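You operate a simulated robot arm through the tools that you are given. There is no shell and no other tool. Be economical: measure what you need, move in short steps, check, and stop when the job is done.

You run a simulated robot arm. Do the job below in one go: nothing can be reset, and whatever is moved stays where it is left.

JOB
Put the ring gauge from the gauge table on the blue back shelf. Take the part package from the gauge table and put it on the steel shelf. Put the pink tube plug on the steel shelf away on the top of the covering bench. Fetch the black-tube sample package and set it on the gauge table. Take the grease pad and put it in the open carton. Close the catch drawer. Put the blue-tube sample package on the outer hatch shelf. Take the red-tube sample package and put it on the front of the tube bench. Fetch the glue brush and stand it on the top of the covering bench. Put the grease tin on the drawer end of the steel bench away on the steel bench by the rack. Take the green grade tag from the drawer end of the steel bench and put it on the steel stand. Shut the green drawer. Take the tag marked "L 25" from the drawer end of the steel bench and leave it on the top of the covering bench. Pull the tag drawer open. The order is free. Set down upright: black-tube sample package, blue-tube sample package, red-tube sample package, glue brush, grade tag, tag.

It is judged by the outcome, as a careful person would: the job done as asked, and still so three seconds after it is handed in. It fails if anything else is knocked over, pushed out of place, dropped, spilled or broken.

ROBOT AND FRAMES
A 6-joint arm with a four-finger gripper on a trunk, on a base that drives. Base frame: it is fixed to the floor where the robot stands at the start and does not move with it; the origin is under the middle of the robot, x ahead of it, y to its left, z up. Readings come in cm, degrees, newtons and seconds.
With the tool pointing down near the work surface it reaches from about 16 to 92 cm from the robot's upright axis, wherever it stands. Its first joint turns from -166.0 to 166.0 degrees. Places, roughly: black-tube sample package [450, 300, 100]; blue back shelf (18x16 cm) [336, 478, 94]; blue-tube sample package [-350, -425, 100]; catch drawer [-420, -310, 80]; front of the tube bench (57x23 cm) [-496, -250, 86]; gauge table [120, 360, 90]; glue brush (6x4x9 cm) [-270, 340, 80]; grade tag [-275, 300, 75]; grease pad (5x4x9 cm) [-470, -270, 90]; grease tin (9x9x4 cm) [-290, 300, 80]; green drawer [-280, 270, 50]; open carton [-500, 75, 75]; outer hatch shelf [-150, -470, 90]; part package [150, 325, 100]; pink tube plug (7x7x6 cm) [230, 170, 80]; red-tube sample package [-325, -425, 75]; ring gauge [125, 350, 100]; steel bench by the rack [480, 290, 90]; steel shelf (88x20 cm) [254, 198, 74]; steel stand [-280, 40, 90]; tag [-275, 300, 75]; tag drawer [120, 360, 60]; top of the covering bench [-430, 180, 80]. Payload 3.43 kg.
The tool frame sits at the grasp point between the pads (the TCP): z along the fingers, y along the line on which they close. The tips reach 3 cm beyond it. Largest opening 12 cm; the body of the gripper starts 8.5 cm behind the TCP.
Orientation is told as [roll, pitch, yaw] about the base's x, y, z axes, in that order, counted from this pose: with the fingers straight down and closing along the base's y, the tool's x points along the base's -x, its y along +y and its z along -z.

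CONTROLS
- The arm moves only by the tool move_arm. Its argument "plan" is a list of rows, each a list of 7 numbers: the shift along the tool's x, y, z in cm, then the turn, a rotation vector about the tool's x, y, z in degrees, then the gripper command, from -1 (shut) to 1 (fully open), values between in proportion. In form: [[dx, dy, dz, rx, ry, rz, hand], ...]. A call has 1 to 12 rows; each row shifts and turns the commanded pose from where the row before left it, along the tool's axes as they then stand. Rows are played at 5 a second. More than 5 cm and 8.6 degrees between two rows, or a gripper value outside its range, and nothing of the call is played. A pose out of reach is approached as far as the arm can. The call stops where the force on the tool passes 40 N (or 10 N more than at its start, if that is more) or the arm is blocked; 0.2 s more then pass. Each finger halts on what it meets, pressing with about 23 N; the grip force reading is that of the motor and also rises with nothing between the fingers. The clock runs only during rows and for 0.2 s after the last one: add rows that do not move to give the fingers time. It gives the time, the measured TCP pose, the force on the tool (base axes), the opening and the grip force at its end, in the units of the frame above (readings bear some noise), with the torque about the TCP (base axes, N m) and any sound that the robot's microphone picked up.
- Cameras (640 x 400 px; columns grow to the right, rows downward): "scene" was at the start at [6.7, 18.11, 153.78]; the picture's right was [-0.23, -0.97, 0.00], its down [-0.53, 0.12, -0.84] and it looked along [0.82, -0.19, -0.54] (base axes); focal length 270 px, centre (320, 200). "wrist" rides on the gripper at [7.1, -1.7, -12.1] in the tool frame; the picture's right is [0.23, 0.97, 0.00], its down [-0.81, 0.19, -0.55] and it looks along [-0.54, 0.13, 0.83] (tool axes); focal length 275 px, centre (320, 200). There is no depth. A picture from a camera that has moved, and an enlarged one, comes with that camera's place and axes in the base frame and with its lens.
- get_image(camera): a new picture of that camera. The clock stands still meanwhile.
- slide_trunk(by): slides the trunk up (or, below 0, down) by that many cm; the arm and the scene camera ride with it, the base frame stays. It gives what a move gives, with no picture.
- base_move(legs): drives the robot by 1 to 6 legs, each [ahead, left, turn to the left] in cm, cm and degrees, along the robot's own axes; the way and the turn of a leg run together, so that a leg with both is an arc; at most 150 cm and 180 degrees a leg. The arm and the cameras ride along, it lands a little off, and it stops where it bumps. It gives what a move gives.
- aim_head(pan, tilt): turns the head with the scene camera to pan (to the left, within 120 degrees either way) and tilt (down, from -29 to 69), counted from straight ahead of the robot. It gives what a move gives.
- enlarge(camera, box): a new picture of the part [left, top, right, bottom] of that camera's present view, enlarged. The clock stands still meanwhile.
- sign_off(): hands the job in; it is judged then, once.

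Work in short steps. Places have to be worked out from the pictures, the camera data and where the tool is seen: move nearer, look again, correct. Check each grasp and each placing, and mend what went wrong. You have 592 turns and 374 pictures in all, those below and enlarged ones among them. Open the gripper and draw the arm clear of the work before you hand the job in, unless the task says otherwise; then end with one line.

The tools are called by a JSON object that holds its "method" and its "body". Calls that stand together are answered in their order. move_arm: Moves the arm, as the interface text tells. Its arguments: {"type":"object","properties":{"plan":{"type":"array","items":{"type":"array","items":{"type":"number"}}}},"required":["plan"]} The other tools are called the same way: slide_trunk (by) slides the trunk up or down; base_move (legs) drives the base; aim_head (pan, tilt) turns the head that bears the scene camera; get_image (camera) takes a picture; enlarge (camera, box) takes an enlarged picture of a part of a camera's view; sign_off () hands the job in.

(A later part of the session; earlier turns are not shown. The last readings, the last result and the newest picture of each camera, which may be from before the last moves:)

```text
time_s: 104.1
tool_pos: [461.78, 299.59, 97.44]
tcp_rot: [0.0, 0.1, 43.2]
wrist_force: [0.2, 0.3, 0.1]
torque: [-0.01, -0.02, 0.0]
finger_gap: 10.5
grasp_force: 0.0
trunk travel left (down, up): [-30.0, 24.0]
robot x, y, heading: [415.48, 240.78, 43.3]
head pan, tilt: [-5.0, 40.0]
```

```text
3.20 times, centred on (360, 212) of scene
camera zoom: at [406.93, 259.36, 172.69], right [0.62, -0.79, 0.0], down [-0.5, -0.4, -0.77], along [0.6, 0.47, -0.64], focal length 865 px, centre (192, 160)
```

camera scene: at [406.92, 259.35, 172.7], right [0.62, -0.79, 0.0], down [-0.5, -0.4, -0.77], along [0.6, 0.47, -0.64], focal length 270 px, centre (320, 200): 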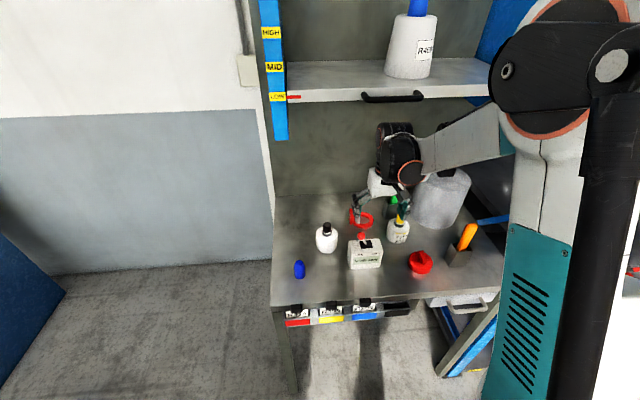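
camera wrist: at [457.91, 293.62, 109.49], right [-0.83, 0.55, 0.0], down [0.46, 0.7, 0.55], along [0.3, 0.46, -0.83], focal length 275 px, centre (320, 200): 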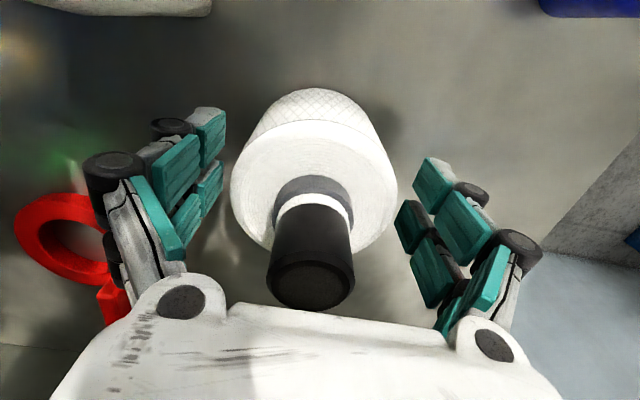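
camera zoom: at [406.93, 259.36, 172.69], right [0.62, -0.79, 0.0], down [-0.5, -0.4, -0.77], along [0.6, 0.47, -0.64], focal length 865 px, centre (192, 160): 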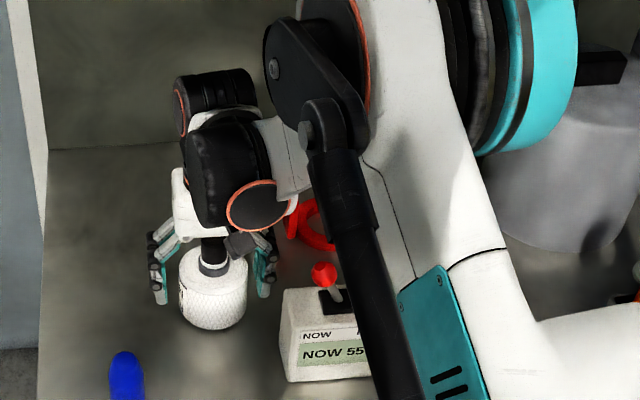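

Package sits centred between the pads. Close and lift.

{"method": "move_arm", "body": {"plan": [[0, 0, 0.3, 0, 0, 0, 0.3], [0, 0, 0, 0, 0, 0, -1], [0, 0, 0, 0, 0, 0, -1], [0, 0, 0, 0, 0, 0, -1], [0, 0, -2, 0, 0, 0, -1], [0, 0, -4, 0, 0, 0, -1], [0, 0, -4, 0, 0, 0, -1]]}}

{"method": "get_image", "body": {"camera": "wrist"}}

{"method": "enlarge", "body": {"camera": "scene", "box": [280, 150, 440, 275]}}

```text
time_s: 105.7
tool_pos: [461.88, 299.72, 107.56]
tcp_rot: [-0.1, 0.0, 43.4]
wrist_force: [-0.4, -0.1, -2.0]
torque: [0.0, 0.0, -0.01]
finger_gap: 7.86
grasp_force: 22.9
trunk travel left (down, up): [-30.0, 24.0]
robot x, y, heading: [415.46, 240.97, 43.3]
head pan, tilt: [-5.0, 40.0]
```

```text
337 pictures are left
camera wrist: at [457.92, 293.71, 119.55], right [-0.83, 0.55, 0.0], down [0.46, 0.7, 0.55], along [0.3, 0.46, -0.83], focal length 275 px, centre (320, 200)
```

wrist: 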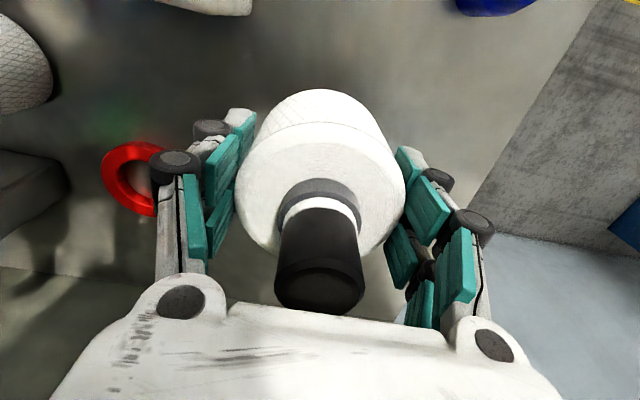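

```text
3.20 times, centred on (360, 212) of scene
camera zoom: at [406.89, 259.31, 172.7], right [0.62, -0.79, 0.0], down [-0.5, -0.4, -0.77], along [0.6, 0.47, -0.64], focal length 865 px, centre (192, 160)
```

zoom: 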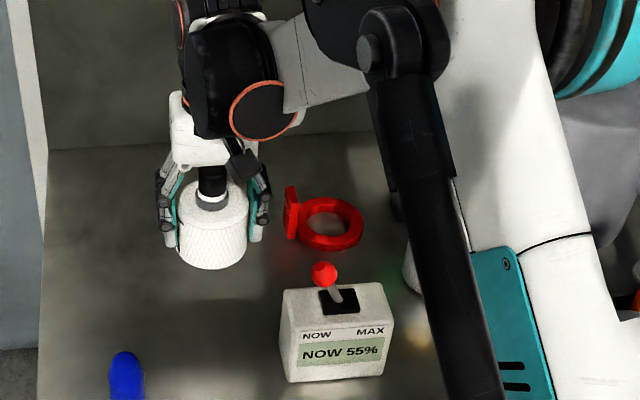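

Package held. I raise and retract, then translate (keeping heading ≈43°, which also faces the gauge table) back round to the front of the gauge table.

{"method": "move_arm", "body": {"plan": [[0, 0, -4, 0, 0, 0, -1], [0, 0, -4, 0, 0, 0, -1], [0, 0, -4, 0, 0, 0, -1], [4.5, -2, 0, 0, 0, 0, -1], [4.5, -2, 0, 0, 0, 0, -1], [4.5, -2, 0, 0, 0, 0, -1], [4.5, -2, 0, 0, 0, 0, -1], [4, -1, 0, 0, 0, 0, -1]]}}

{"method": "base_move", "body": {"legs": [[-6.2, 77.3, 0], [-6.2, 77.3, 0], [-95.6, 2, 0], [-117, 5.7, 0], [5, 142, 0]]}}

{"method": "aim_head", "body": {"pan": -10, "tilt": 40}}

{"method": "get_image", "body": {"camera": "scene"}}

```text
time_s: 107.5
tool_pos: [452.45, 278.26, 119.79]
tcp_rot: [0.0, 0.1, 43.3]
wrist_force: [-0.2, -0.9, -1.8]
torque: [0.03, -0.03, 0.0]
finger_gap: 7.87
grasp_force: 23.2
trunk travel left (down, up): [-30.0, 24.0]
robot x, y, heading: [415.56, 240.9, 43.1]
head pan, tilt: [-5.0, 40.0]
```

```text
time_s: 132.2
tool_pos: [87.69, 339.17, 119.66]
tcp_rot: [0.0, 0.2, 43.6]
wrist_force: [1.0, 0.1, -2.7]
torque: [0.0, -0.02, 0.0]
finger_gap: 7.85
grasp_force: 23.1
trunk travel left (down, up): [-30.0, 24.0]
robot x, y, heading: [50.76, 301.29, 43.4]
head pan, tilt: [-5.0, 40.0]
```

```text
time_s: 132.8
tool_pos: [87.64, 339.24, 119.67]
tcp_rot: [0.0, 0.2, 43.5]
wrist_force: [0.1, 0.2, -2.4]
torque: [0.0, -0.02, -0.03]
finger_gap: 7.88
grasp_force: 22.9
trunk travel left (down, up): [-30.0, 24.0]
robot x, y, heading: [50.67, 301.57, 43.4]
head pan, tilt: [-10.0, 40.0]
```

```text
335 pictures are left
camera scene: at [42.54, 319.29, 172.69], right [0.55, -0.83, 0.0], down [-0.54, -0.36, -0.77], along [0.64, 0.42, -0.64], focal length 270 px, centre (320, 200)
```

scene: 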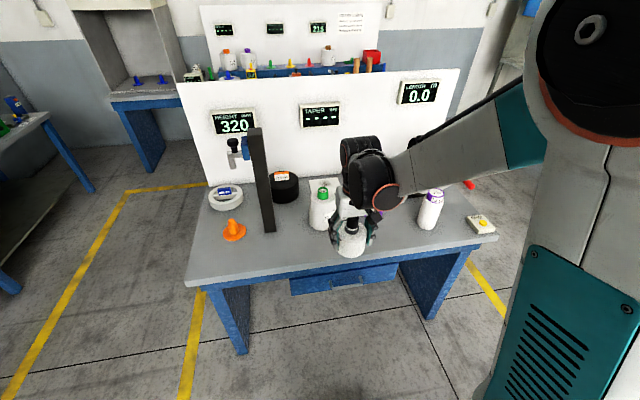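

I'll place it at about (98, 366) — free area between the post and the R26 package. Move over at height.

{"method": "move_arm", "body": {"plan": [[-4.3, 2.05, 0, 0, 0, 0, -1], [-4.3, 2.05, 0, 0, 0, 0, -1], [-4.3, 2.05, 0, 0, 0, 0, -1], [-4.3, 2.05, 0, 0, 0, 0, -1], [-4.3, 2.05, 0, 0, 0, 0, -1], [-4.4, 2.05, 0, 0, 0, 0, -1], [0, 0, 4, 0, 0, 0, -1], [0, 0, 4, 0, 0, 0, -1], [0, 0, 4, 0, 0, 0, -1], [0, 0, 4, 0, 0, 0, -1], [0, 0, 4, 0, 0, 0, -1], [0, 0, 4, 0, 0, 0, -1]]}}

{"method": "get_image", "body": {"camera": "scene"}}

{"method": "get_image", "body": {"camera": "wrist"}}

```text
time_s: 135.4
tool_pos: [97.98, 365.98, 95.55]
tcp_rot: [0.0, 0.1, 43.6]
wrist_force: [0.7, 0.0, -2.7]
torque: [-0.01, 0.01, 0.01]
finger_gap: 7.87
grasp_force: 22.9
trunk travel left (down, up): [-30.0, 24.0]
robot x, y, heading: [50.52, 301.18, 43.5]
head pan, tilt: [-10.0, 40.0]
```

```text
334 pictures are left
camera scene: at [42.6, 319.35, 172.68], right [0.55, -0.83, 0.0], down [-0.54, -0.36, -0.77], along [0.64, 0.42, -0.64], focal length 270 px, centre (320, 200)
```

scene: 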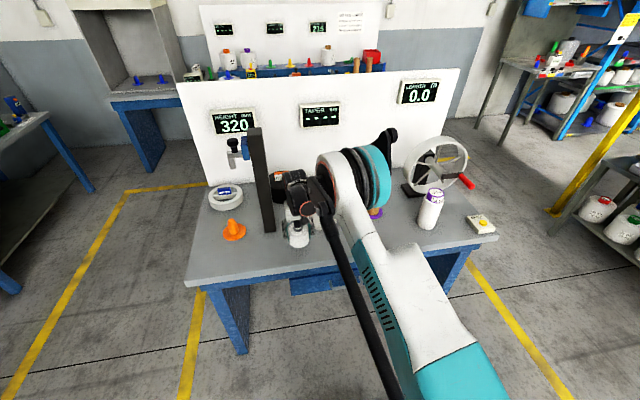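

```text
333 pictures are left
camera wrist: at [94.02, 359.84, 107.65], right [-0.84, 0.55, 0.0], down [0.46, 0.7, 0.55], along [0.3, 0.46, -0.83], focal length 275 px, centre (320, 200)
```

wrist: 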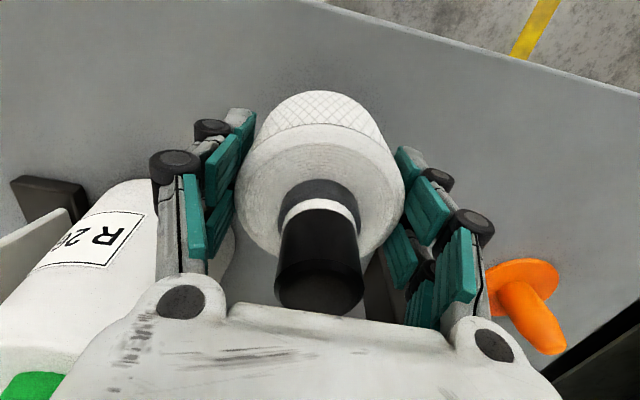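

Lower gently in small steps, watching force.

{"method": "move_arm", "body": {"plan": [[0, 0, 0.6, 0, 0, 0, -1], [0, 0, 0.5, 0, 0, 0, -1], [0, 0, 0.5, 0, 0, 0, -1], [0, 0, 0.4, 0, 0, 0, -1], [0, 0, 0.3, 0, 0, 0, -1], [0, 0, 0.2, 0, 0, 0, -1]]}}

{"method": "enlarge", "body": {"camera": "scene", "box": [240, 160, 360, 260]}}

```text
time_s: 136.8
tool_pos: [97.87, 365.9, 92.97]
tcp_rot: [-0.1, 0.2, 43.5]
wrist_force: [-0.1, -0.2, -2.1]
torque: [0.01, 0.04, -0.01]
finger_gap: 7.88
grasp_force: 22.8
trunk travel left (down, up): [-30.0, 24.0]
robot x, y, heading: [50.39, 301.29, 43.7]
head pan, tilt: [-10.0, 40.0]
```

```text
4.00 times, centred on (300, 210) of scene
camera zoom: at [42.56, 319.31, 172.69], right [0.55, -0.83, 0.0], down [-0.54, -0.36, -0.77], along [0.64, 0.42, -0.64], focal length 1081 px, centre (400, 160)
```

zoom: 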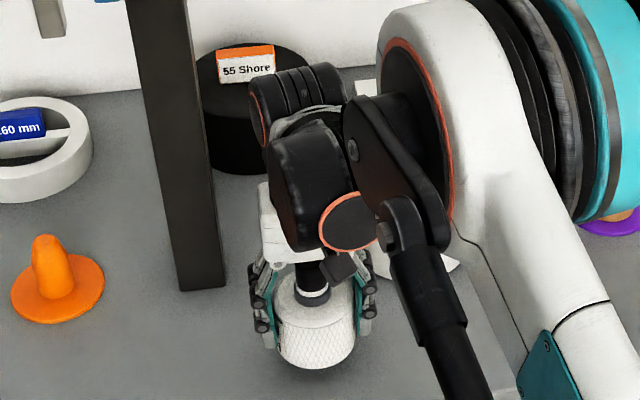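

Still hanging. Continue down in small steps.

{"method": "move_arm", "body": {"plan": [[0, 0, 0.3, 0, 0, 0, -1], [0, 0, 0.3, 0, 0, 0, -1], [0, 0, 0.3, 0, 0, 0, -1], [0, 0, 0.3, 0, 0, 0, -1], [0, 0, 0.3, 0, 0, 0, -1]]}}

```text
time_s: 138.0
tool_pos: [97.99, 365.81, 91.55]
tcp_rot: [0.0, 0.1, 43.5]
wrist_force: [0.1, 0.7, -1.9]
torque: [-0.01, 0.0, 0.03]
finger_gap: 7.88
grasp_force: 22.9
trunk travel left (down, up): [-30.0, 24.0]
robot x, y, heading: [50.87, 301.28, 43.4]
head pan, tilt: [-10.0, 40.0]
```

{"method": "move_arm", "body": {"plan": [[0, 0, 0.25, 0, 0, 0, -1], [0, 0, 0.25, 0, 0, 0, -1], [0, 0, 0.25, 0, 0, 0, -1], [0, 0, 0.25, 0, 0, 0, -1]]}}

{"method": "enlarge", "body": {"camera": "scene", "box": [240, 160, 360, 260]}}

```text
time_s: 139.0
tool_pos: [97.86, 365.81, 90.83]
tcp_rot: [0.1, 0.0, 43.6]
wrist_force: [2.2, -0.3, 19.1]
torque: [0.03, -0.14, -0.1]
finger_gap: 7.91
grasp_force: 22.8
trunk travel left (down, up): [-30.0, 24.0]
robot x, y, heading: [50.6, 301.27, 43.5]
head pan, tilt: [-10.0, 40.0]
```

```text
4.00 times, centred on (300, 210) of scene
camera zoom: at [42.44, 319.1, 172.72], right [0.55, -0.83, 0.0], down [-0.54, -0.35, -0.77], along [0.64, 0.42, -0.64], focal length 1081 px, centre (400, 160)
```

zoom: 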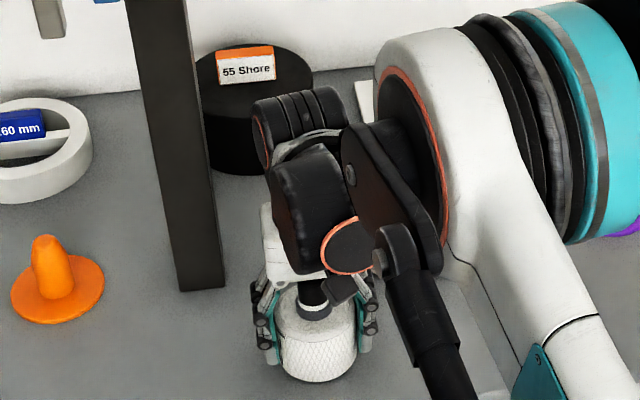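

Contact (19 N). Ease slightly and open, then rise.

{"method": "move_arm", "body": {"plan": [[0, 0, -0.15, 0, 0, 0, -1], [0, 0, 0, 0, 0, 0, 0.5], [0, 0, 0, 0, 0, 0, 0.7], [0, 0, 0, 0, 0, 0, 0.7], [0, 0, -3, 0, 0, 0, 0.7], [0, 0, -4, 0, 0, 0, 0.7], [0, 0, -4, 0, 0, 0, 0.7], [0, 0, -4, 0, 0, 0, 0.7], [0, 0, -4, 0, 0, 0, 0.7], [0, 0, -4, 0, 0, 0, 0.7], [0, 0, -4, 0, 0, 0, 0.7]]}}

{"method": "get_image", "body": {"camera": "scene"}}

```text
time_s: 141.4
tool_pos: [97.9, 366.12, 118.11]
tcp_rot: [0.0, 0.1, 43.6]
wrist_force: [-0.4, 0.6, -0.2]
torque: [-0.02, 0.02, 0.02]
finger_gap: 10.2
grasp_force: 0.5
trunk travel left (down, up): [-30.0, 24.0]
robot x, y, heading: [50.66, 301.15, 43.6]
head pan, tilt: [-10.0, 40.0]
```

```text
330 pictures are left
camera scene: at [42.5, 319.23, 172.7], right [0.55, -0.83, 0.0], down [-0.54, -0.36, -0.77], along [0.64, 0.42, -0.64], focal length 270 px, centre (320, 200)
```

scene: 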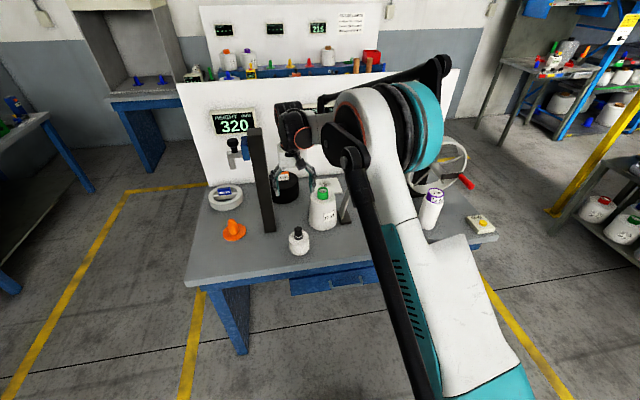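

Black-tube package stands well. Next the tag drawer: retract and look at the drawer front.

{"method": "move_arm", "body": {"plan": [[4.5, -2, 0, 0, 0, 0, 1], [4.5, -2, 0, 0, 0, 0, 1], [4.5, -2, 0, 0, 0, 0, 1], [4.5, -2, 0, 0, 0, 0, 1], [4.5, -2, 0, 0, 0, 0, 1], [4.5, -2, 0, 0, 0, 0, 1]]}}

{"method": "base_move", "body": {"legs": [[-25, 0, 0]]}}

{"method": "get_image", "body": {"camera": "scene"}}

{"method": "enlarge", "body": {"camera": "scene", "box": [240, 200, 400, 300]}}

```text
time_s: 142.8
tool_pos: [86.48, 338.75, 117.66]
tcp_rot: [-0.1, 0.0, 43.6]
wrist_force: [-0.4, -0.8, 0.6]
torque: [0.04, 0.0, 0.02]
finger_gap: 11.96
grasp_force: 0.0
trunk travel left (down, up): [-30.0, 24.0]
robot x, y, heading: [50.58, 301.45, 43.8]
head pan, tilt: [-10.0, 40.0]
```

```text
time_s: 144.7
tool_pos: [68.04, 321.37, 117.54]
tcp_rot: [0.0, 0.1, 43.8]
wrist_force: [0.1, -0.2, 0.1]
torque: [0.01, -0.03, 0.04]
finger_gap: 12.0
grasp_force: 0.1
trunk travel left (down, up): [-30.0, 24.0]
robot x, y, heading: [32.22, 283.99, 43.8]
head pan, tilt: [-10.0, 40.0]
```

```text
329 pictures are left
camera scene: at [24.01, 301.63, 172.7], right [0.56, -0.83, 0.0], down [-0.53, -0.36, -0.77], along [0.64, 0.43, -0.64], focal length 270 px, centre (320, 200)
```

scene: 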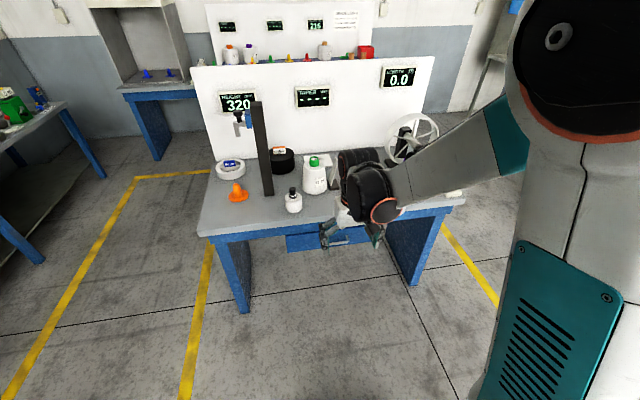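

```text
4.00 times, centred on (320, 250) of scene
camera zoom: at [24.01, 301.63, 172.7], right [0.56, -0.83, 0.0], down [-0.53, -0.36, -0.77], along [0.64, 0.43, -0.64], focal length 1081 px, centre (320, 0)
```

zoom: 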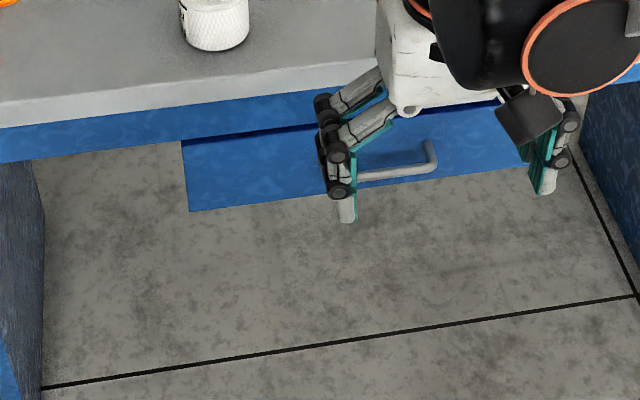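

The handle is a U-bar at about z 73. I'll orient the tool horizontally with vertical closing: first roll 90° about tool z, then tilt −90° about tool x.

{"method": "move_arm", "body": {"plan": [[0, 0, 0, 0, 0, 8.2, 0], [0, 0, 0, 0, 0, 8.2, 0], [0, 0, 0, 0, 0, 8.2, 0], [0, 0, 0, 0, 0, 8.2, 0], [0, 0, 0, 0, 0, 8.2, 0], [0, 0, 0, 0, 0, 8.2, 0], [0, 0, 0, 0, 0, 8.2, 0], [0, 0, 0, 0, 0, 8.2, 0], [0, 0, 0, 0, 0, 8.2, 0], [0, 0, 0, 0, 0, 8.2, 0], [0, 0, 0, 0, 0, 8, 0]]}}

{"method": "move_arm", "body": {"plan": [[0, 0, 0, -8.2, 0, 0, 0], [0, 0, 0, -8.2, 0, 0, 0], [0, 0, 0, -8.2, 0, 0, 0], [0, 0, 0, -8.2, 0, 0, 0], [0, 0, 0, -8.2, 0, 0, 0], [0, 0, 0, -8.2, 0, 0, 0], [0, 0, 0, -8.2, 0, 0, 0], [0, 0, 0, -8.2, 0, 0, 0], [0, 0, 0, -8.2, 0, 0, 0], [0, 0, 0, -8.2, 0, 0, 0], [0, 0, 0, -8, 0, 0, 0]]}}

{"method": "get_image", "body": {"camera": "scene"}}

{"method": "get_image", "body": {"camera": "wrist"}}

```text
time_s: 147.1
tool_pos: [68.05, 321.48, 117.64]
tcp_rot: [-0.1, 0.0, -46.3]
wrist_force: [-0.8, 0.4, -0.1]
torque: [0.0, 0.0, 0.0]
finger_gap: 5.99
grasp_force: 0.2
trunk travel left (down, up): [-30.0, 24.0]
robot x, y, heading: [32.07, 283.83, 44.1]
head pan, tilt: [-10.0, 40.0]
```

```text
time_s: 149.5
tool_pos: [70.65, 324.21, 132.94]
tcp_rot: [86.9, -0.1, -46.6]
wrist_force: [0.3, 0.3, 0.1]
torque: [0.02, 0.03, -0.01]
finger_gap: 5.99
grasp_force: 0.0
out of reach, approached as far as the arm can: row 7, 8, 9, 10, 11
trunk travel left (down, up): [-30.0, 24.0]
robot x, y, heading: [32.44, 283.36, 43.9]
head pan, tilt: [-10.0, 40.0]
```

```text
327 pictures are left
camera scene: at [24.12, 301.73, 172.69], right [0.56, -0.83, 0.0], down [-0.53, -0.36, -0.77], along [0.64, 0.43, -0.64], focal length 270 px, centre (320, 200)
```

scene: 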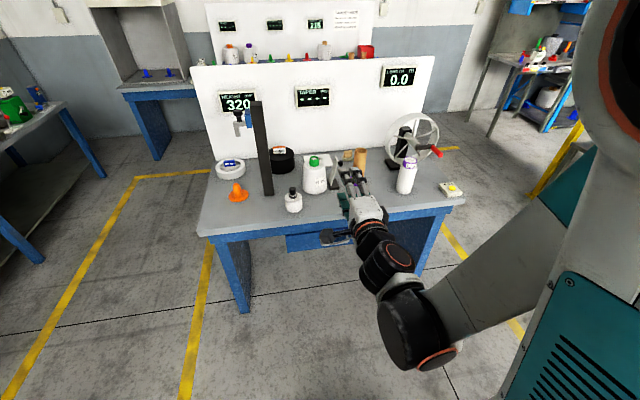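

```text
326 pictures are left
camera wrist: at [57.01, 321.06, 131.94], right [-0.12, 0.2, 0.97], down [0.16, -0.96, 0.22], along [0.98, 0.19, 0.08], focal length 275 px, centre (320, 200)
```

wrist: 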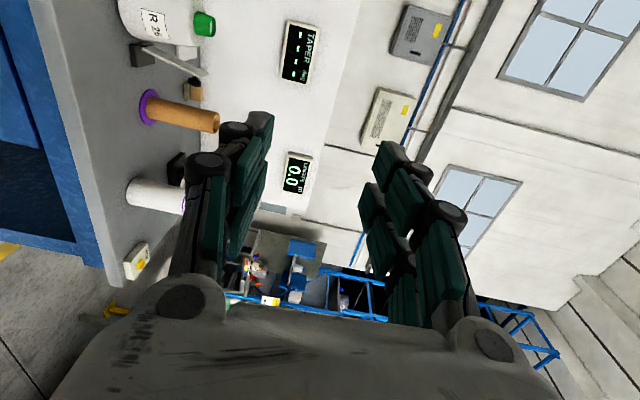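

Too folded for that pose; I lower the trunk and extend the tool forward.

{"method": "slide_trunk", "body": {"by": -28}}

{"method": "move_arm", "body": {"plan": [[0, 0, 4, 0, 0, 0, 0], [0, 0, 4, 0, 0, 0, 0], [0, 0, 4, 0, 0, 0, 0]]}}

```text
time_s: 152.3
tool_pos: [70.67, 324.15, 105.08]
tcp_rot: [87.0, -0.1, -46.7]
wrist_force: [0.4, 0.3, 0.0]
torque: [0.0, 0.01, 0.01]
finger_gap: 5.98
grasp_force: 0.1
trunk travel left (down, up): [-2.0, 52.0]
robot x, y, heading: [32.42, 283.85, 43.8]
head pan, tilt: [-10.0, 40.0]
```

```text
time_s: 153.1
tool_pos: [79.51, 332.45, 104.67]
tcp_rot: [87.0, -0.1, -46.7]
wrist_force: [0.1, 0.4, 0.2]
torque: [0.02, 0.04, -0.03]
finger_gap: 6.0
grasp_force: 0.0
trunk travel left (down, up): [-2.0, 52.0]
robot x, y, heading: [32.33, 283.68, 43.9]
head pan, tilt: [-10.0, 40.0]
```

Now descend to handle height and shift right ~11 cm, still ~25 cm in front of the drawer.

{"method": "move_arm", "body": {"plan": [[-2, -4, 0, -3, 0, 0, 0], [-2, -4, 0, 0, 0, 0, 0], [-2, -4, 0, 0, 0, 0, 0], [-2, -4, 0, 0, 0, 0, 0], [-2, -4, 0, 0, 0, 0, 0], [-1, -4, 0, 0, 0, 0, 0], [0, -4, 0, 0, 0, 0, 0]]}}

{"method": "get_image", "body": {"camera": "wrist"}}

{"method": "get_image", "body": {"camera": "scene"}}

```text
time_s: 154.7
tool_pos: [95.86, 333.24, 89.35]
tcp_rot: [91.0, -0.3, -47.0]
wrist_force: [0.8, -1.0, 0.3]
torque: [-0.02, 0.08, 0.04]
finger_gap: 6.02
grasp_force: 0.0
out of reach, approached as far as the arm can: row 1, 2, 3, 4, 5, 6, 7
trunk travel left (down, up): [-2.0, 52.0]
robot x, y, heading: [32.27, 283.76, 44.1]
head pan, tilt: [-10.0, 40.0]
```

```text
325 pictures are left
camera wrist: at [82.34, 330.28, 87.33], right [-0.17, 0.16, 0.97], down [0.15, -0.97, 0.18], along [0.97, 0.17, 0.14], focal length 275 px, centre (320, 200)
```

wrist: 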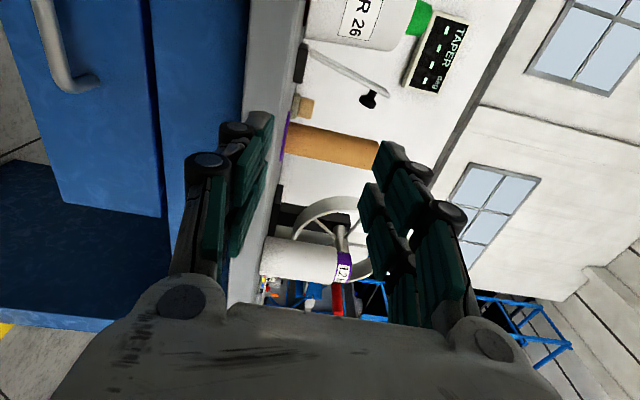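

```text
324 pictures are left
camera scene: at [24.11, 301.69, 144.69], right [0.56, -0.83, 0.0], down [-0.53, -0.36, -0.77], along [0.64, 0.43, -0.64], focal length 270 px, centre (320, 200)
```

scene: 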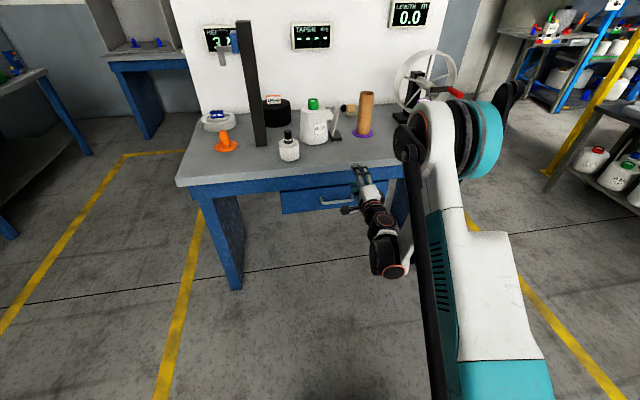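

The horizontal pose is out of reach so low. I use a tilt of about 55° instead (fingers forward-down).

{"method": "move_arm", "body": {"plan": [[0, 0, 0, 8, 0, 0, 0], [0, 0, 0, 8, 0, 0, 0], [0, 0, 0, 8, 0, 0, 0], [0, 0, 0, 8, 0, 0, 0], [0, 0, 0, 3, 0, 0, 0], [0, 0, 0, 0, 0, 0, 0]]}}

{"method": "get_image", "body": {"camera": "scene"}}

```text
time_s: 156.1
tool_pos: [97.36, 331.35, 91.18]
tcp_rot: [90.9, -1.3, -52.7]
wrist_force: [-0.4, 0.4, -0.4]
torque: [-0.01, -0.04, 0.01]
finger_gap: 5.98
grasp_force: 0.1
out of reach, approached as far as the arm can: row 1, 2, 3, 4
trunk travel left (down, up): [-2.0, 52.0]
robot x, y, heading: [32.54, 283.96, 43.9]
head pan, tilt: [-10.0, 40.0]
```

```text
323 pictures are left
camera scene: at [24.12, 301.72, 144.69], right [0.56, -0.83, 0.0], down [-0.53, -0.36, -0.77], along [0.64, 0.43, -0.64], focal length 270 px, centre (320, 200)
```

scene: 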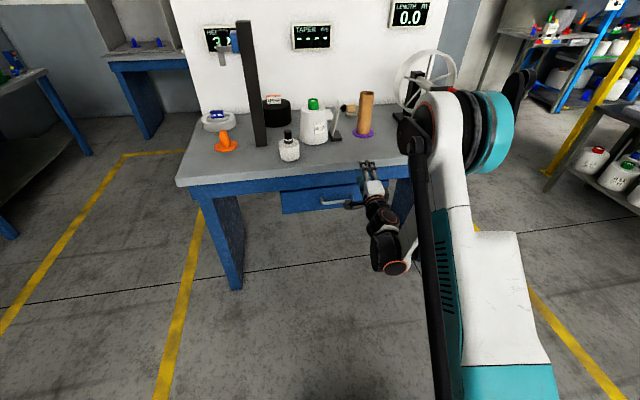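

I let it settle and see whether it now reaches the tilted pose.

{"method": "move_arm", "body": {"plan": [[0, 0, 0, 0, 0, 0, 0], [0, 0, 0, 0, 0, 0, 0], [0, 0, 0, 0, 0, 0, 0]]}}

```text
time_s: 156.9
tool_pos: [97.3, 331.47, 91.11]
tcp_rot: [90.9, -1.3, -52.6]
wrist_force: [0.0, 0.7, -0.3]
torque: [0.02, 0.0, 0.0]
finger_gap: 6.01
grasp_force: 0.1
trunk travel left (down, up): [-2.0, 52.0]
robot x, y, heading: [32.07, 283.93, 43.9]
head pan, tilt: [-10.0, 40.0]
```

Try tilting back while rising a bit, in small steps.

{"method": "move_arm", "body": {"plan": [[0, 3, 0, 5, 0, 0, 0], [0, 3, 0, 5, 0, 0, 0], [0, 3, 0, 5, 0, 0, 0], [0, 0, 0, 6, 0, 0, 0], [0, 0, 0, 7, 0, 0, 0], [0, 0, 0, 7, 0, 0, 0]]}}

```text
time_s: 158.3
tool_pos: [98.38, 330.79, 98.38]
tcp_rot: [58.8, -1.3, -55.3]
wrist_force: [0.6, 0.2, -0.7]
torque: [0.01, 0.02, 0.01]
finger_gap: 6.03
grasp_force: 0.0
out of reach, approached as far as the arm can: row 1
trunk travel left (down, up): [-2.0, 52.0]
robot x, y, heading: [32.21, 283.59, 43.9]
head pan, tilt: [-10.0, 40.0]
```

Now at 59° tilt. I correct the yaw to face the drawer squarely and go to a standoff 10 cm before the handle.

{"method": "move_arm", "body": {"plan": [[0, 0, 0, 0, 4, -2.4, 0], [0, 0, 0, 0, 3.7, -2.3, 0], [1.3, -2.8, 2.6, 0, 0, 0, 0], [1.3, -2.8, 2.6, 0, 0, 0, 0], [1.3, -2.8, 2.6, 0, 0, 0, 0], [1.3, -2.8, 2.6, 0, 0, 0, 0], [1.3, -2.8, 2.6, 0, 0, 0, 0], [1.3, -2.8, 2.6, 0, 0, 0, 0]]}}

{"method": "get_image", "body": {"camera": "wrist"}}

{"method": "get_image", "body": {"camera": "scene"}}

```text
time_s: 160.1
tool_pos: [96.37, 339.27, 76.07]
tcp_rot: [58.6, -1.4, -46.4]
wrist_force: [-0.2, -1.7, -0.6]
torque: [0.02, -0.01, 0.03]
finger_gap: 5.99
grasp_force: 0.1
trunk travel left (down, up): [-2.0, 52.0]
robot x, y, heading: [32.27, 283.83, 43.8]
head pan, tilt: [-10.0, 40.0]
```

```text
322 pictures are left
camera wrist: at [83.42, 336.89, 80.66], right [0.2, 0.53, 0.83], down [0.28, -0.84, 0.47], along [0.94, 0.14, -0.31], focal length 275 px, centre (320, 200)
```

wrist: 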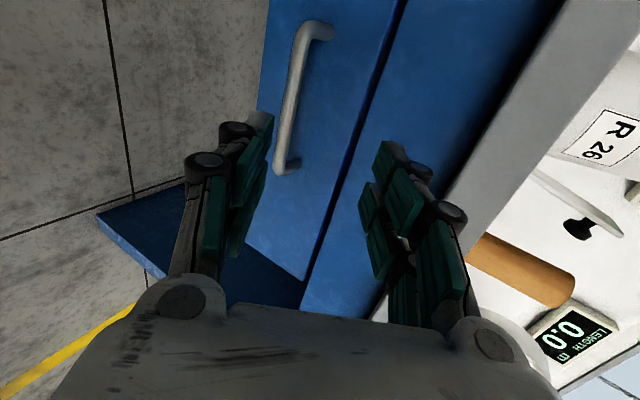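

```text
321 pictures are left
camera scene: at [24.11, 301.7, 144.69], right [0.56, -0.83, 0.0], down [-0.53, -0.36, -0.77], along [0.64, 0.43, -0.64], focal length 270 px, centre (320, 200)
```

scene: 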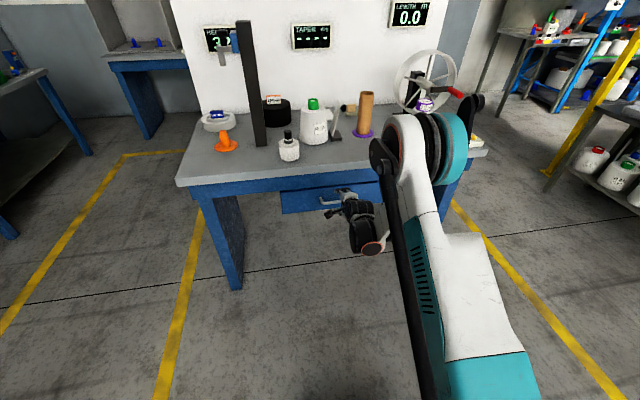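

Handle ends triangulate to (101.4, 352, 65.4) and (111, 342.4, 65.4). I align and approach to within ~10 cm, then look again.

{"method": "move_arm", "body": {"plan": [[-0.6, -1.4, 2, 0, 0, 0, 0], [-0.6, -1.3, 2, 0, 0, 0, 0], [0, 0, 2.5, 0, 0, 0, 0]]}}

{"method": "get_image", "body": {"camera": "wrist"}}

{"method": "enlarge", "body": {"camera": "scene", "box": [270, 150, 400, 250]}}

```text
time_s: 160.9
tool_pos: [100.47, 340.99, 70.31]
tcp_rot: [58.6, -1.3, -46.3]
wrist_force: [-0.7, 0.0, 0.5]
torque: [-0.02, 0.01, -0.01]
finger_gap: 6.0
grasp_force: 0.0
trunk travel left (down, up): [-2.0, 52.0]
robot x, y, heading: [32.29, 284.17, 43.9]
head pan, tilt: [-10.0, 40.0]
```

```text
320 pictures are left
camera wrist: at [87.41, 338.56, 74.89], right [0.19, 0.53, 0.83], down [0.28, -0.84, 0.47], along [0.94, 0.14, -0.31], focal length 275 px, centre (320, 200)
```

wrist: 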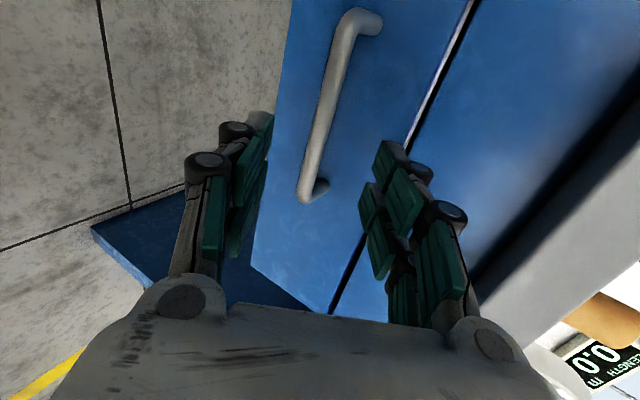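

```text
4.00 times, centred on (335, 200) of scene
camera zoom: at [24.12, 301.71, 144.69], right [0.56, -0.83, 0.0], down [-0.53, -0.36, -0.77], along [0.64, 0.43, -0.64], focal length 1081 px, centre (260, 200)
```

zoom: 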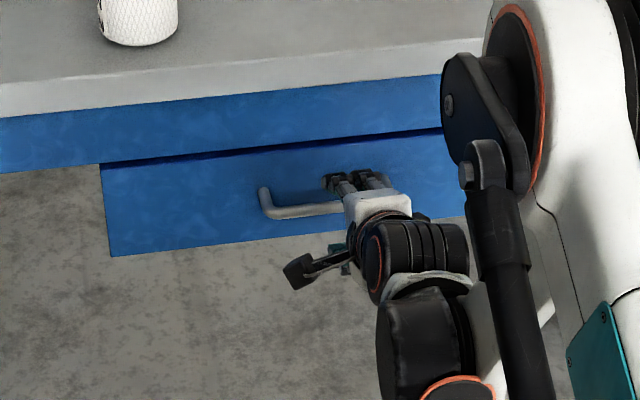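

Refined handle centre ≈(109.5, 348.5, 63); it lies on the tool axis ~13 cm ahead. Advance 7 cm and look.

{"method": "move_arm", "body": {"plan": [[-0.4, 0, 3.5, 0, 0, 0, 0], [-0.4, 0, 3.5, 0, 0, 0, 0]]}}

{"method": "get_image", "body": {"camera": "wrist"}}

{"method": "enlarge", "body": {"camera": "scene", "box": [270, 150, 400, 250]}}

```text
time_s: 161.5
tool_pos: [105.51, 344.49, 66.58]
tcp_rot: [58.6, -1.5, -46.3]
wrist_force: [-0.5, 0.1, 1.3]
torque: [-0.05, 0.04, -0.02]
finger_gap: 5.99
grasp_force: 0.0
trunk travel left (down, up): [-2.0, 52.0]
robot x, y, heading: [32.42, 283.91, 43.7]
head pan, tilt: [-10.0, 40.0]
```

```text
318 pictures are left
camera wrist: at [92.48, 342.06, 71.18], right [0.19, 0.53, 0.82], down [0.28, -0.84, 0.47], along [0.94, 0.14, -0.31], focal length 275 px, centre (320, 200)
```

wrist: 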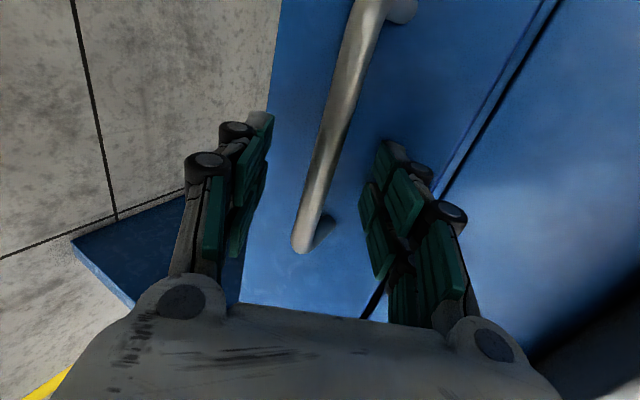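

```text
4.00 times, centred on (335, 200) of scene
camera zoom: at [24.09, 301.7, 144.69], right [0.56, -0.83, 0.0], down [-0.53, -0.36, -0.77], along [0.64, 0.43, -0.64], focal length 1081 px, centre (260, 200)
```

zoom: 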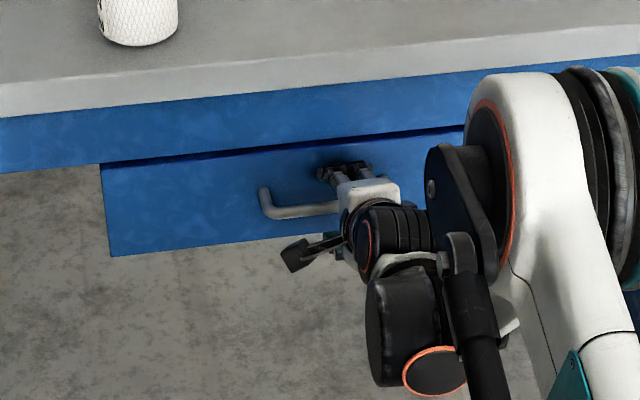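

Bar lies between the fingers, ~6 cm ahead of the TCP. Advance 4.8 cm and close.

{"method": "move_arm", "body": {"plan": [[-0.3, 0.2, 2.4, 0, 0, 0, 0], [-0.3, 0.2, 2.4, 0, 0, 0, 0], [0, 0, 0, 0, 0, 0, -1], [0, 0, 0, 0, 0, 0, -1], [0, 0, 0, 0, 0, 0, -1]]}}

{"method": "get_image", "body": {"camera": "wrist"}}

```text
time_s: 162.3
tool_pos: [108.24, 346.41, 64.57]
tcp_rot: [57.4, -1.3, -46.3]
wrist_force: [-45.3, -38.9, -26.4]
torque: [-1.42, 1.51, 0.05]
finger_gap: 3.34
grasp_force: 23.1
out of reach, approached as far as the arm can: row 2
trunk travel left (down, up): [-2.0, 52.0]
robot x, y, heading: [32.53, 284.11, 43.6]
head pan, tilt: [-10.0, 40.0]
stopped in row 3: the force on the tool passed its limit at 54 N (the readings are from after the stop); the commanded pose is now the measured one
```

```text
316 pictures are left
camera wrist: at [95.28, 343.95, 69.31], right [0.21, 0.54, 0.81], down [0.29, -0.83, 0.48], along [0.93, 0.14, -0.33], focal length 275 px, centre (320, 200)
```

wrist: 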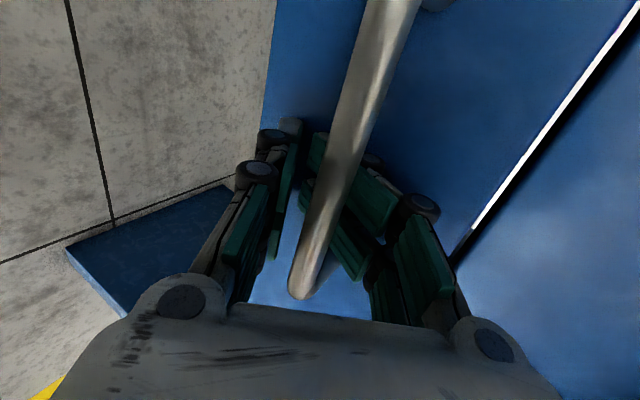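

The tips touched the drawer face. I back off 1 cm and finish closing.

{"method": "move_arm", "body": {"plan": [[0, 0, -1, 0, 0, 0, -0.5], [0, 0, 0, 0, 0, 0, -1], [0, 0, 0, 0, 0, 0, -1], [0, 0, 0, 0, 0, 0, -1]]}}

{"method": "get_image", "body": {"camera": "wrist"}}

```text
time_s: 163.3
tool_pos: [107.83, 345.93, 65.07]
tcp_rot: [57.3, -1.4, -46.2]
wrist_force: [-36.6, -34.0, -55.1]
torque: [0.88, -0.13, -1.0]
finger_gap: 1.46
grasp_force: 44.3
trunk travel left (down, up): [-2.0, 52.0]
robot x, y, heading: [32.48, 283.53, 43.5]
head pan, tilt: [-10.0, 40.0]
```

```text
315 pictures are left
camera wrist: at [94.84, 343.59, 69.78], right [0.21, 0.54, 0.81], down [0.29, -0.83, 0.48], along [0.93, 0.14, -0.33], focal length 275 px, centre (320, 200)
```

wrist: 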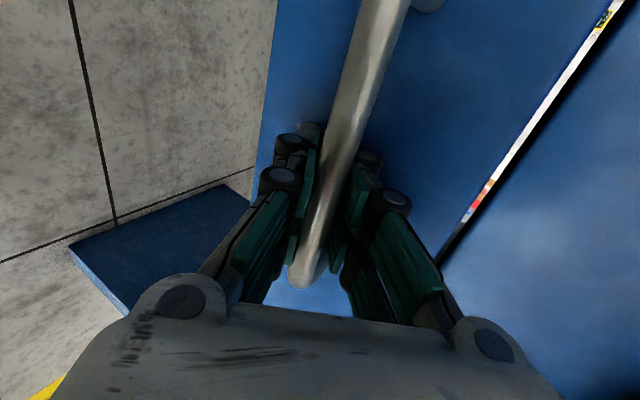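

Bar is gripped (1.46 cm). I relieve the vertical strain and begin to pull along the drawer normal.

{"method": "move_arm", "body": {"plan": [[0, -0.4, 0.2, 0, 0, 0, -1], [0, -0.54, -0.84, 0, 0, 0, -1], [0, -0.54, -0.84, 0, 0, 0, -1], [0, -0.81, -1.26, 0, 0, 0, -1], [0, -0.81, -1.26, 0, 0, 0, -1]]}}

```text
time_s: 164.5
tool_pos: [104.31, 342.69, 64.88]
tcp_rot: [58.1, -1.2, -46.3]
wrist_force: [1.3, 0.2, -16.3]
torque: [0.96, 0.68, -0.21]
finger_gap: 1.21
grasp_force: 42.1
trunk travel left (down, up): [-2.0, 52.0]
robot x, y, heading: [32.58, 283.83, 43.6]
head pan, tilt: [-10.0, 40.0]
```

Moves freely. Continue pulling.

{"method": "move_arm", "body": {"plan": [[0, -1.1, -1.7, 0, 0, 0, -1], [0, -1.1, -1.7, 0, 0, 0, -1], [0, -1.1, -1.7, 0, 0, 0, -1], [0, -1.1, -1.7, 0, 0, 0, -1], [0, -1.1, -1.7, 0, 0, 0, -1], [0, -1.1, -1.7, 0, 0, 0, -1]]}}

{"method": "enlarge", "body": {"camera": "scene", "box": [220, 120, 420, 270]}}

```text
time_s: 165.9
tool_pos: [96.38, 335.01, 64.85]
tcp_rot: [57.6, -1.3, -46.2]
wrist_force: [-8.7, 5.7, -27.1]
torque: [0.51, -0.09, -1.01]
finger_gap: 1.22
grasp_force: 42.4
out of reach, approached as far as the arm can: row 6
trunk travel left (down, up): [-2.0, 52.0]
robot x, y, heading: [32.07, 283.86, 43.7]
head pan, tilt: [-10.0, 40.0]
```

```text
2.67 times, centred on (320, 195) of scene
camera zoom: at [24.24, 301.89, 144.63], right [0.56, -0.83, 0.0], down [-0.54, -0.36, -0.76], along [0.64, 0.42, -0.64], focal length 721 px, centre (320, 213)
```

zoom: 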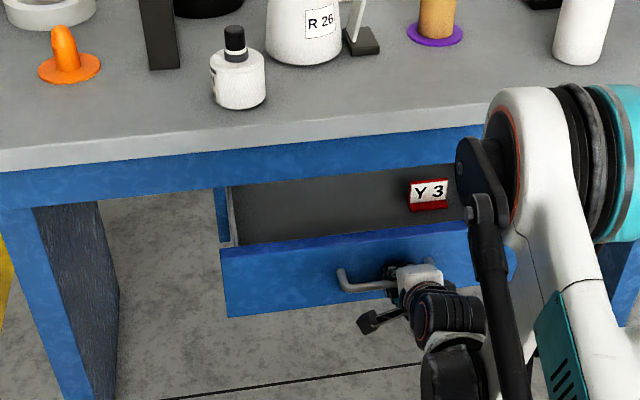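

Drawer is ~16 cm open. I pull a little more by backing the base 8 cm.

{"method": "base_move", "body": {"legs": [[-8, 0, 0]]}}

{"method": "enlarge", "body": {"camera": "scene", "box": [220, 120, 420, 270]}}

```text
time_s: 166.9
tool_pos: [92.22, 330.92, 65.05]
tcp_rot: [57.6, -1.2, -46.2]
wrist_force: [-1.6, -0.4, -13.1]
torque: [0.57, 0.41, -0.74]
finger_gap: 1.24
grasp_force: 42.7
trunk travel left (down, up): [-2.0, 52.0]
robot x, y, heading: [28.08, 279.62, 43.8]
head pan, tilt: [-10.0, 40.0]
stopped in leg 1: the force on the tool passed its limit at 43 N (the readings are from after the stop); the commanded pose is now the measured one
```

```text
2.67 times, centred on (320, 195) of scene
camera zoom: at [19.99, 297.77, 144.7], right [0.56, -0.83, 0.0], down [-0.54, -0.36, -0.77], along [0.64, 0.42, -0.64], focal length 721 px, centre (320, 213)
```

zoom: 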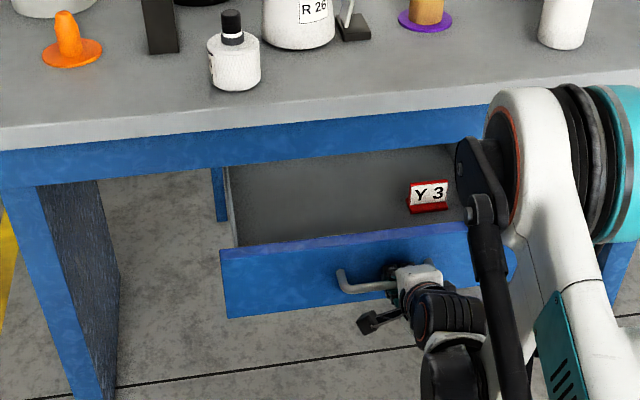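

About 22 cm open, likely near its stop — enough. Release and back off.

{"method": "move_arm", "body": {"plan": [[0, 0, 0, 0, 0, 0, 0], [0, 0, 0, 0, 0, 0, 0], [0, 0, 0, 0, 0, 0, 0]]}}

{"method": "base_move", "body": {"legs": [[-20, 0, 0]]}}

{"method": "get_image", "body": {"camera": "scene"}}

```text
time_s: 167.7
tool_pos: [92.09, 331.06, 65.09]
tcp_rot: [57.6, -1.3, -46.2]
wrist_force: [-2.0, -0.5, -2.0]
torque: [-0.01, 0.05, 0.01]
finger_gap: 5.99
grasp_force: 0.1
trunk travel left (down, up): [-2.0, 52.0]
robot x, y, heading: [28.08, 279.36, 43.9]
head pan, tilt: [-10.0, 40.0]
```

```text
time_s: 169.0
tool_pos: [83.67, 323.15, 65.38]
tcp_rot: [58.3, -1.2, -46.2]
wrist_force: [-0.6, -0.8, 3.8]
torque: [0.18, -0.05, 0.0]
finger_gap: 6.23
grasp_force: 1.2
trunk travel left (down, up): [-2.0, 52.0]
robot x, y, heading: [19.67, 271.7, 43.8]
head pan, tilt: [-10.0, 40.0]
stopped in leg 1: the force on the tool passed its limit at 179 N (the readings are from after the stop); the commanded pose is now the measured one
```

```text
312 pictures are left
camera scene: at [11.25, 289.43, 144.69], right [0.56, -0.83, 0.0], down [-0.53, -0.36, -0.77], along [0.64, 0.43, -0.64], focal length 270 px, centre (320, 200)
```

scene: 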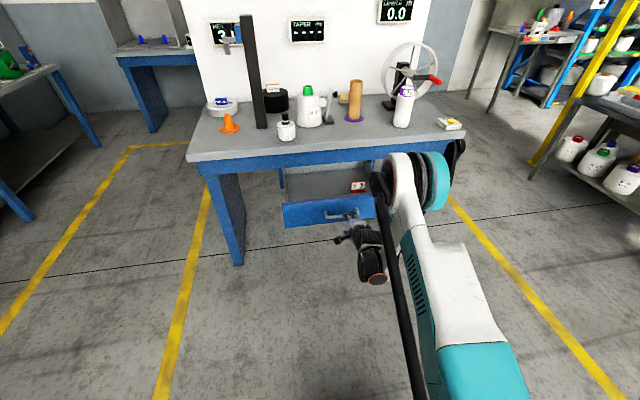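

The lower finger caught the bar on the way out. Look closely before moving on.

{"method": "enlarge", "body": {"camera": "scene", "box": [260, 150, 400, 260]}}

{"method": "get_image", "body": {"camera": "wrist"}}

```text
3.64 times, centred on (330, 205) of scene
camera zoom: at [11.25, 289.43, 144.69], right [0.56, -0.83, 0.0], down [-0.53, -0.36, -0.77], along [0.64, 0.43, -0.64], focal length 983 px, centre (284, 182)
```

zoom: 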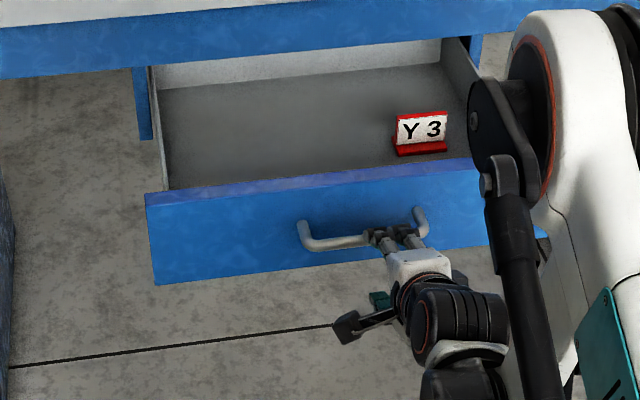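

```text
310 pictures are left
camera wrist: at [70.67, 320.63, 69.98], right [0.2, 0.53, 0.82], down [0.29, -0.83, 0.47], along [0.94, 0.14, -0.32], focal length 275 px, centre (320, 200)
```

wrist: 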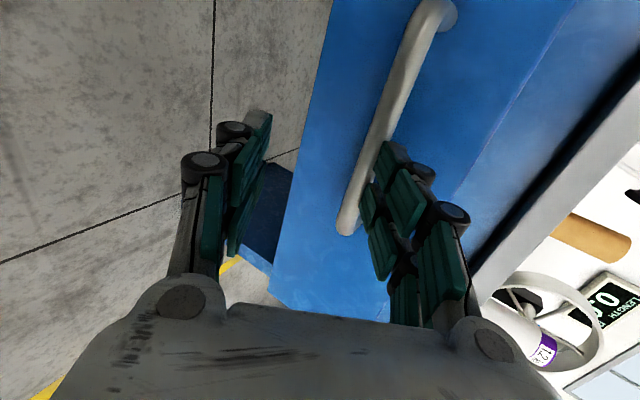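

The upper finger hooked the bar; the drawer is now fully open and intact. I withdraw straight along the tool axis.

{"method": "move_arm", "body": {"plan": [[0, -0.3, -3, 0, 0, 0, 0.2], [0, 0, -3, 0, 0, 0, 0.2], [0, 0, -3, 0, 0, 0, 0.2], [0, 0, -3, 0, 0, 0, 0.2]]}}

{"method": "get_image", "body": {"camera": "wrist"}}

```text
time_s: 170.0
tool_pos: [81.18, 319.52, 74.04]
tcp_rot: [57.9, -1.1, -46.1]
wrist_force: [0.6, 0.1, 0.1]
torque: [0.02, -0.01, -0.02]
finger_gap: 7.23
grasp_force: 0.1
out of reach, approached as far as the arm can: row 1, 2, 3, 4
trunk travel left (down, up): [-2.0, 52.0]
robot x, y, heading: [19.5, 271.54, 43.6]
head pan, tilt: [-10.0, 40.0]
```

```text
309 pictures are left
camera wrist: at [68.24, 317.01, 78.83], right [0.2, 0.54, 0.82], down [0.29, -0.83, 0.47], along [0.93, 0.14, -0.32], focal length 275 px, centre (320, 200)
```

wrist: 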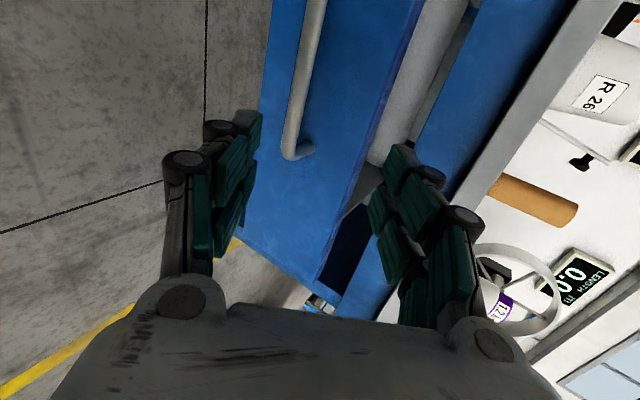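

Clear of the bar. Raise with the trunk and back away, then restore the downward tool pose.

{"method": "slide_trunk", "body": {"by": 28}}

{"method": "base_move", "body": {"legs": [[-10, 0, 0]]}}

{"method": "move_arm", "body": {"plan": [[0, 0, 0, 8.2, 0, 0, 0], [0, 0, 0, 8.2, 0, 0, 0], [0, 0, 0, 8.2, 0, 0, 0], [0, 0, 0, 8.2, 0, 0, 0], [0, 0, 0, 8.2, 0, 0, 0], [0, 0, 0, 8.2, 0, 0, 0], [0, 0, 0, 8.2, 0, 0, 0]]}}

{"method": "enlarge", "body": {"camera": "scene", "box": [220, 100, 460, 270]}}

```text
time_s: 172.8
tool_pos: [81.26, 319.49, 101.97]
tcp_rot: [57.9, -1.2, -46.1]
wrist_force: [0.2, -0.2, 0.1]
torque: [0.03, 0.01, 0.0]
finger_gap: 7.19
grasp_force: 0.0
trunk travel left (down, up): [-30.0, 24.0]
robot x, y, heading: [19.64, 271.4, 43.9]
head pan, tilt: [-10.0, 40.0]
```

```text
time_s: 173.9
tool_pos: [73.73, 312.63, 102.18]
tcp_rot: [58.0, -1.1, -45.9]
wrist_force: [0.3, -0.1, 0.7]
torque: [-0.01, 0.01, 0.01]
finger_gap: 7.2
grasp_force: 0.0
trunk travel left (down, up): [-30.0, 24.0]
robot x, y, heading: [12.14, 264.45, 43.9]
head pan, tilt: [-10.0, 40.0]
```

```text
time_s: 175.5
tool_pos: [73.86, 312.73, 102.09]
tcp_rot: [0.4, -1.1, -45.9]
wrist_force: [-0.1, -0.2, 0.1]
torque: [-0.02, 0.01, 0.02]
finger_gap: 5.99
grasp_force: 0.0
trunk travel left (down, up): [-30.0, 24.0]
robot x, y, heading: [12.52, 264.52, 44.2]
head pan, tilt: [-10.0, 40.0]
```

```text
2.35 times, centred on (340, 185) of scene
camera zoom: at [4.0, 282.47, 172.68], right [0.56, -0.83, 0.0], down [-0.53, -0.36, -0.77], along [0.63, 0.43, -0.64], focal length 636 px, centre (273, 235)
```

zoom: 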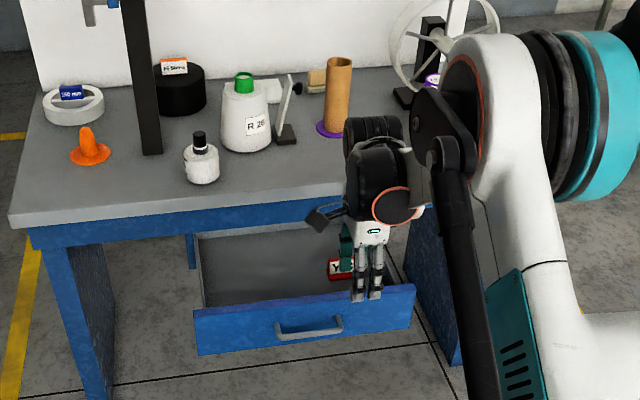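

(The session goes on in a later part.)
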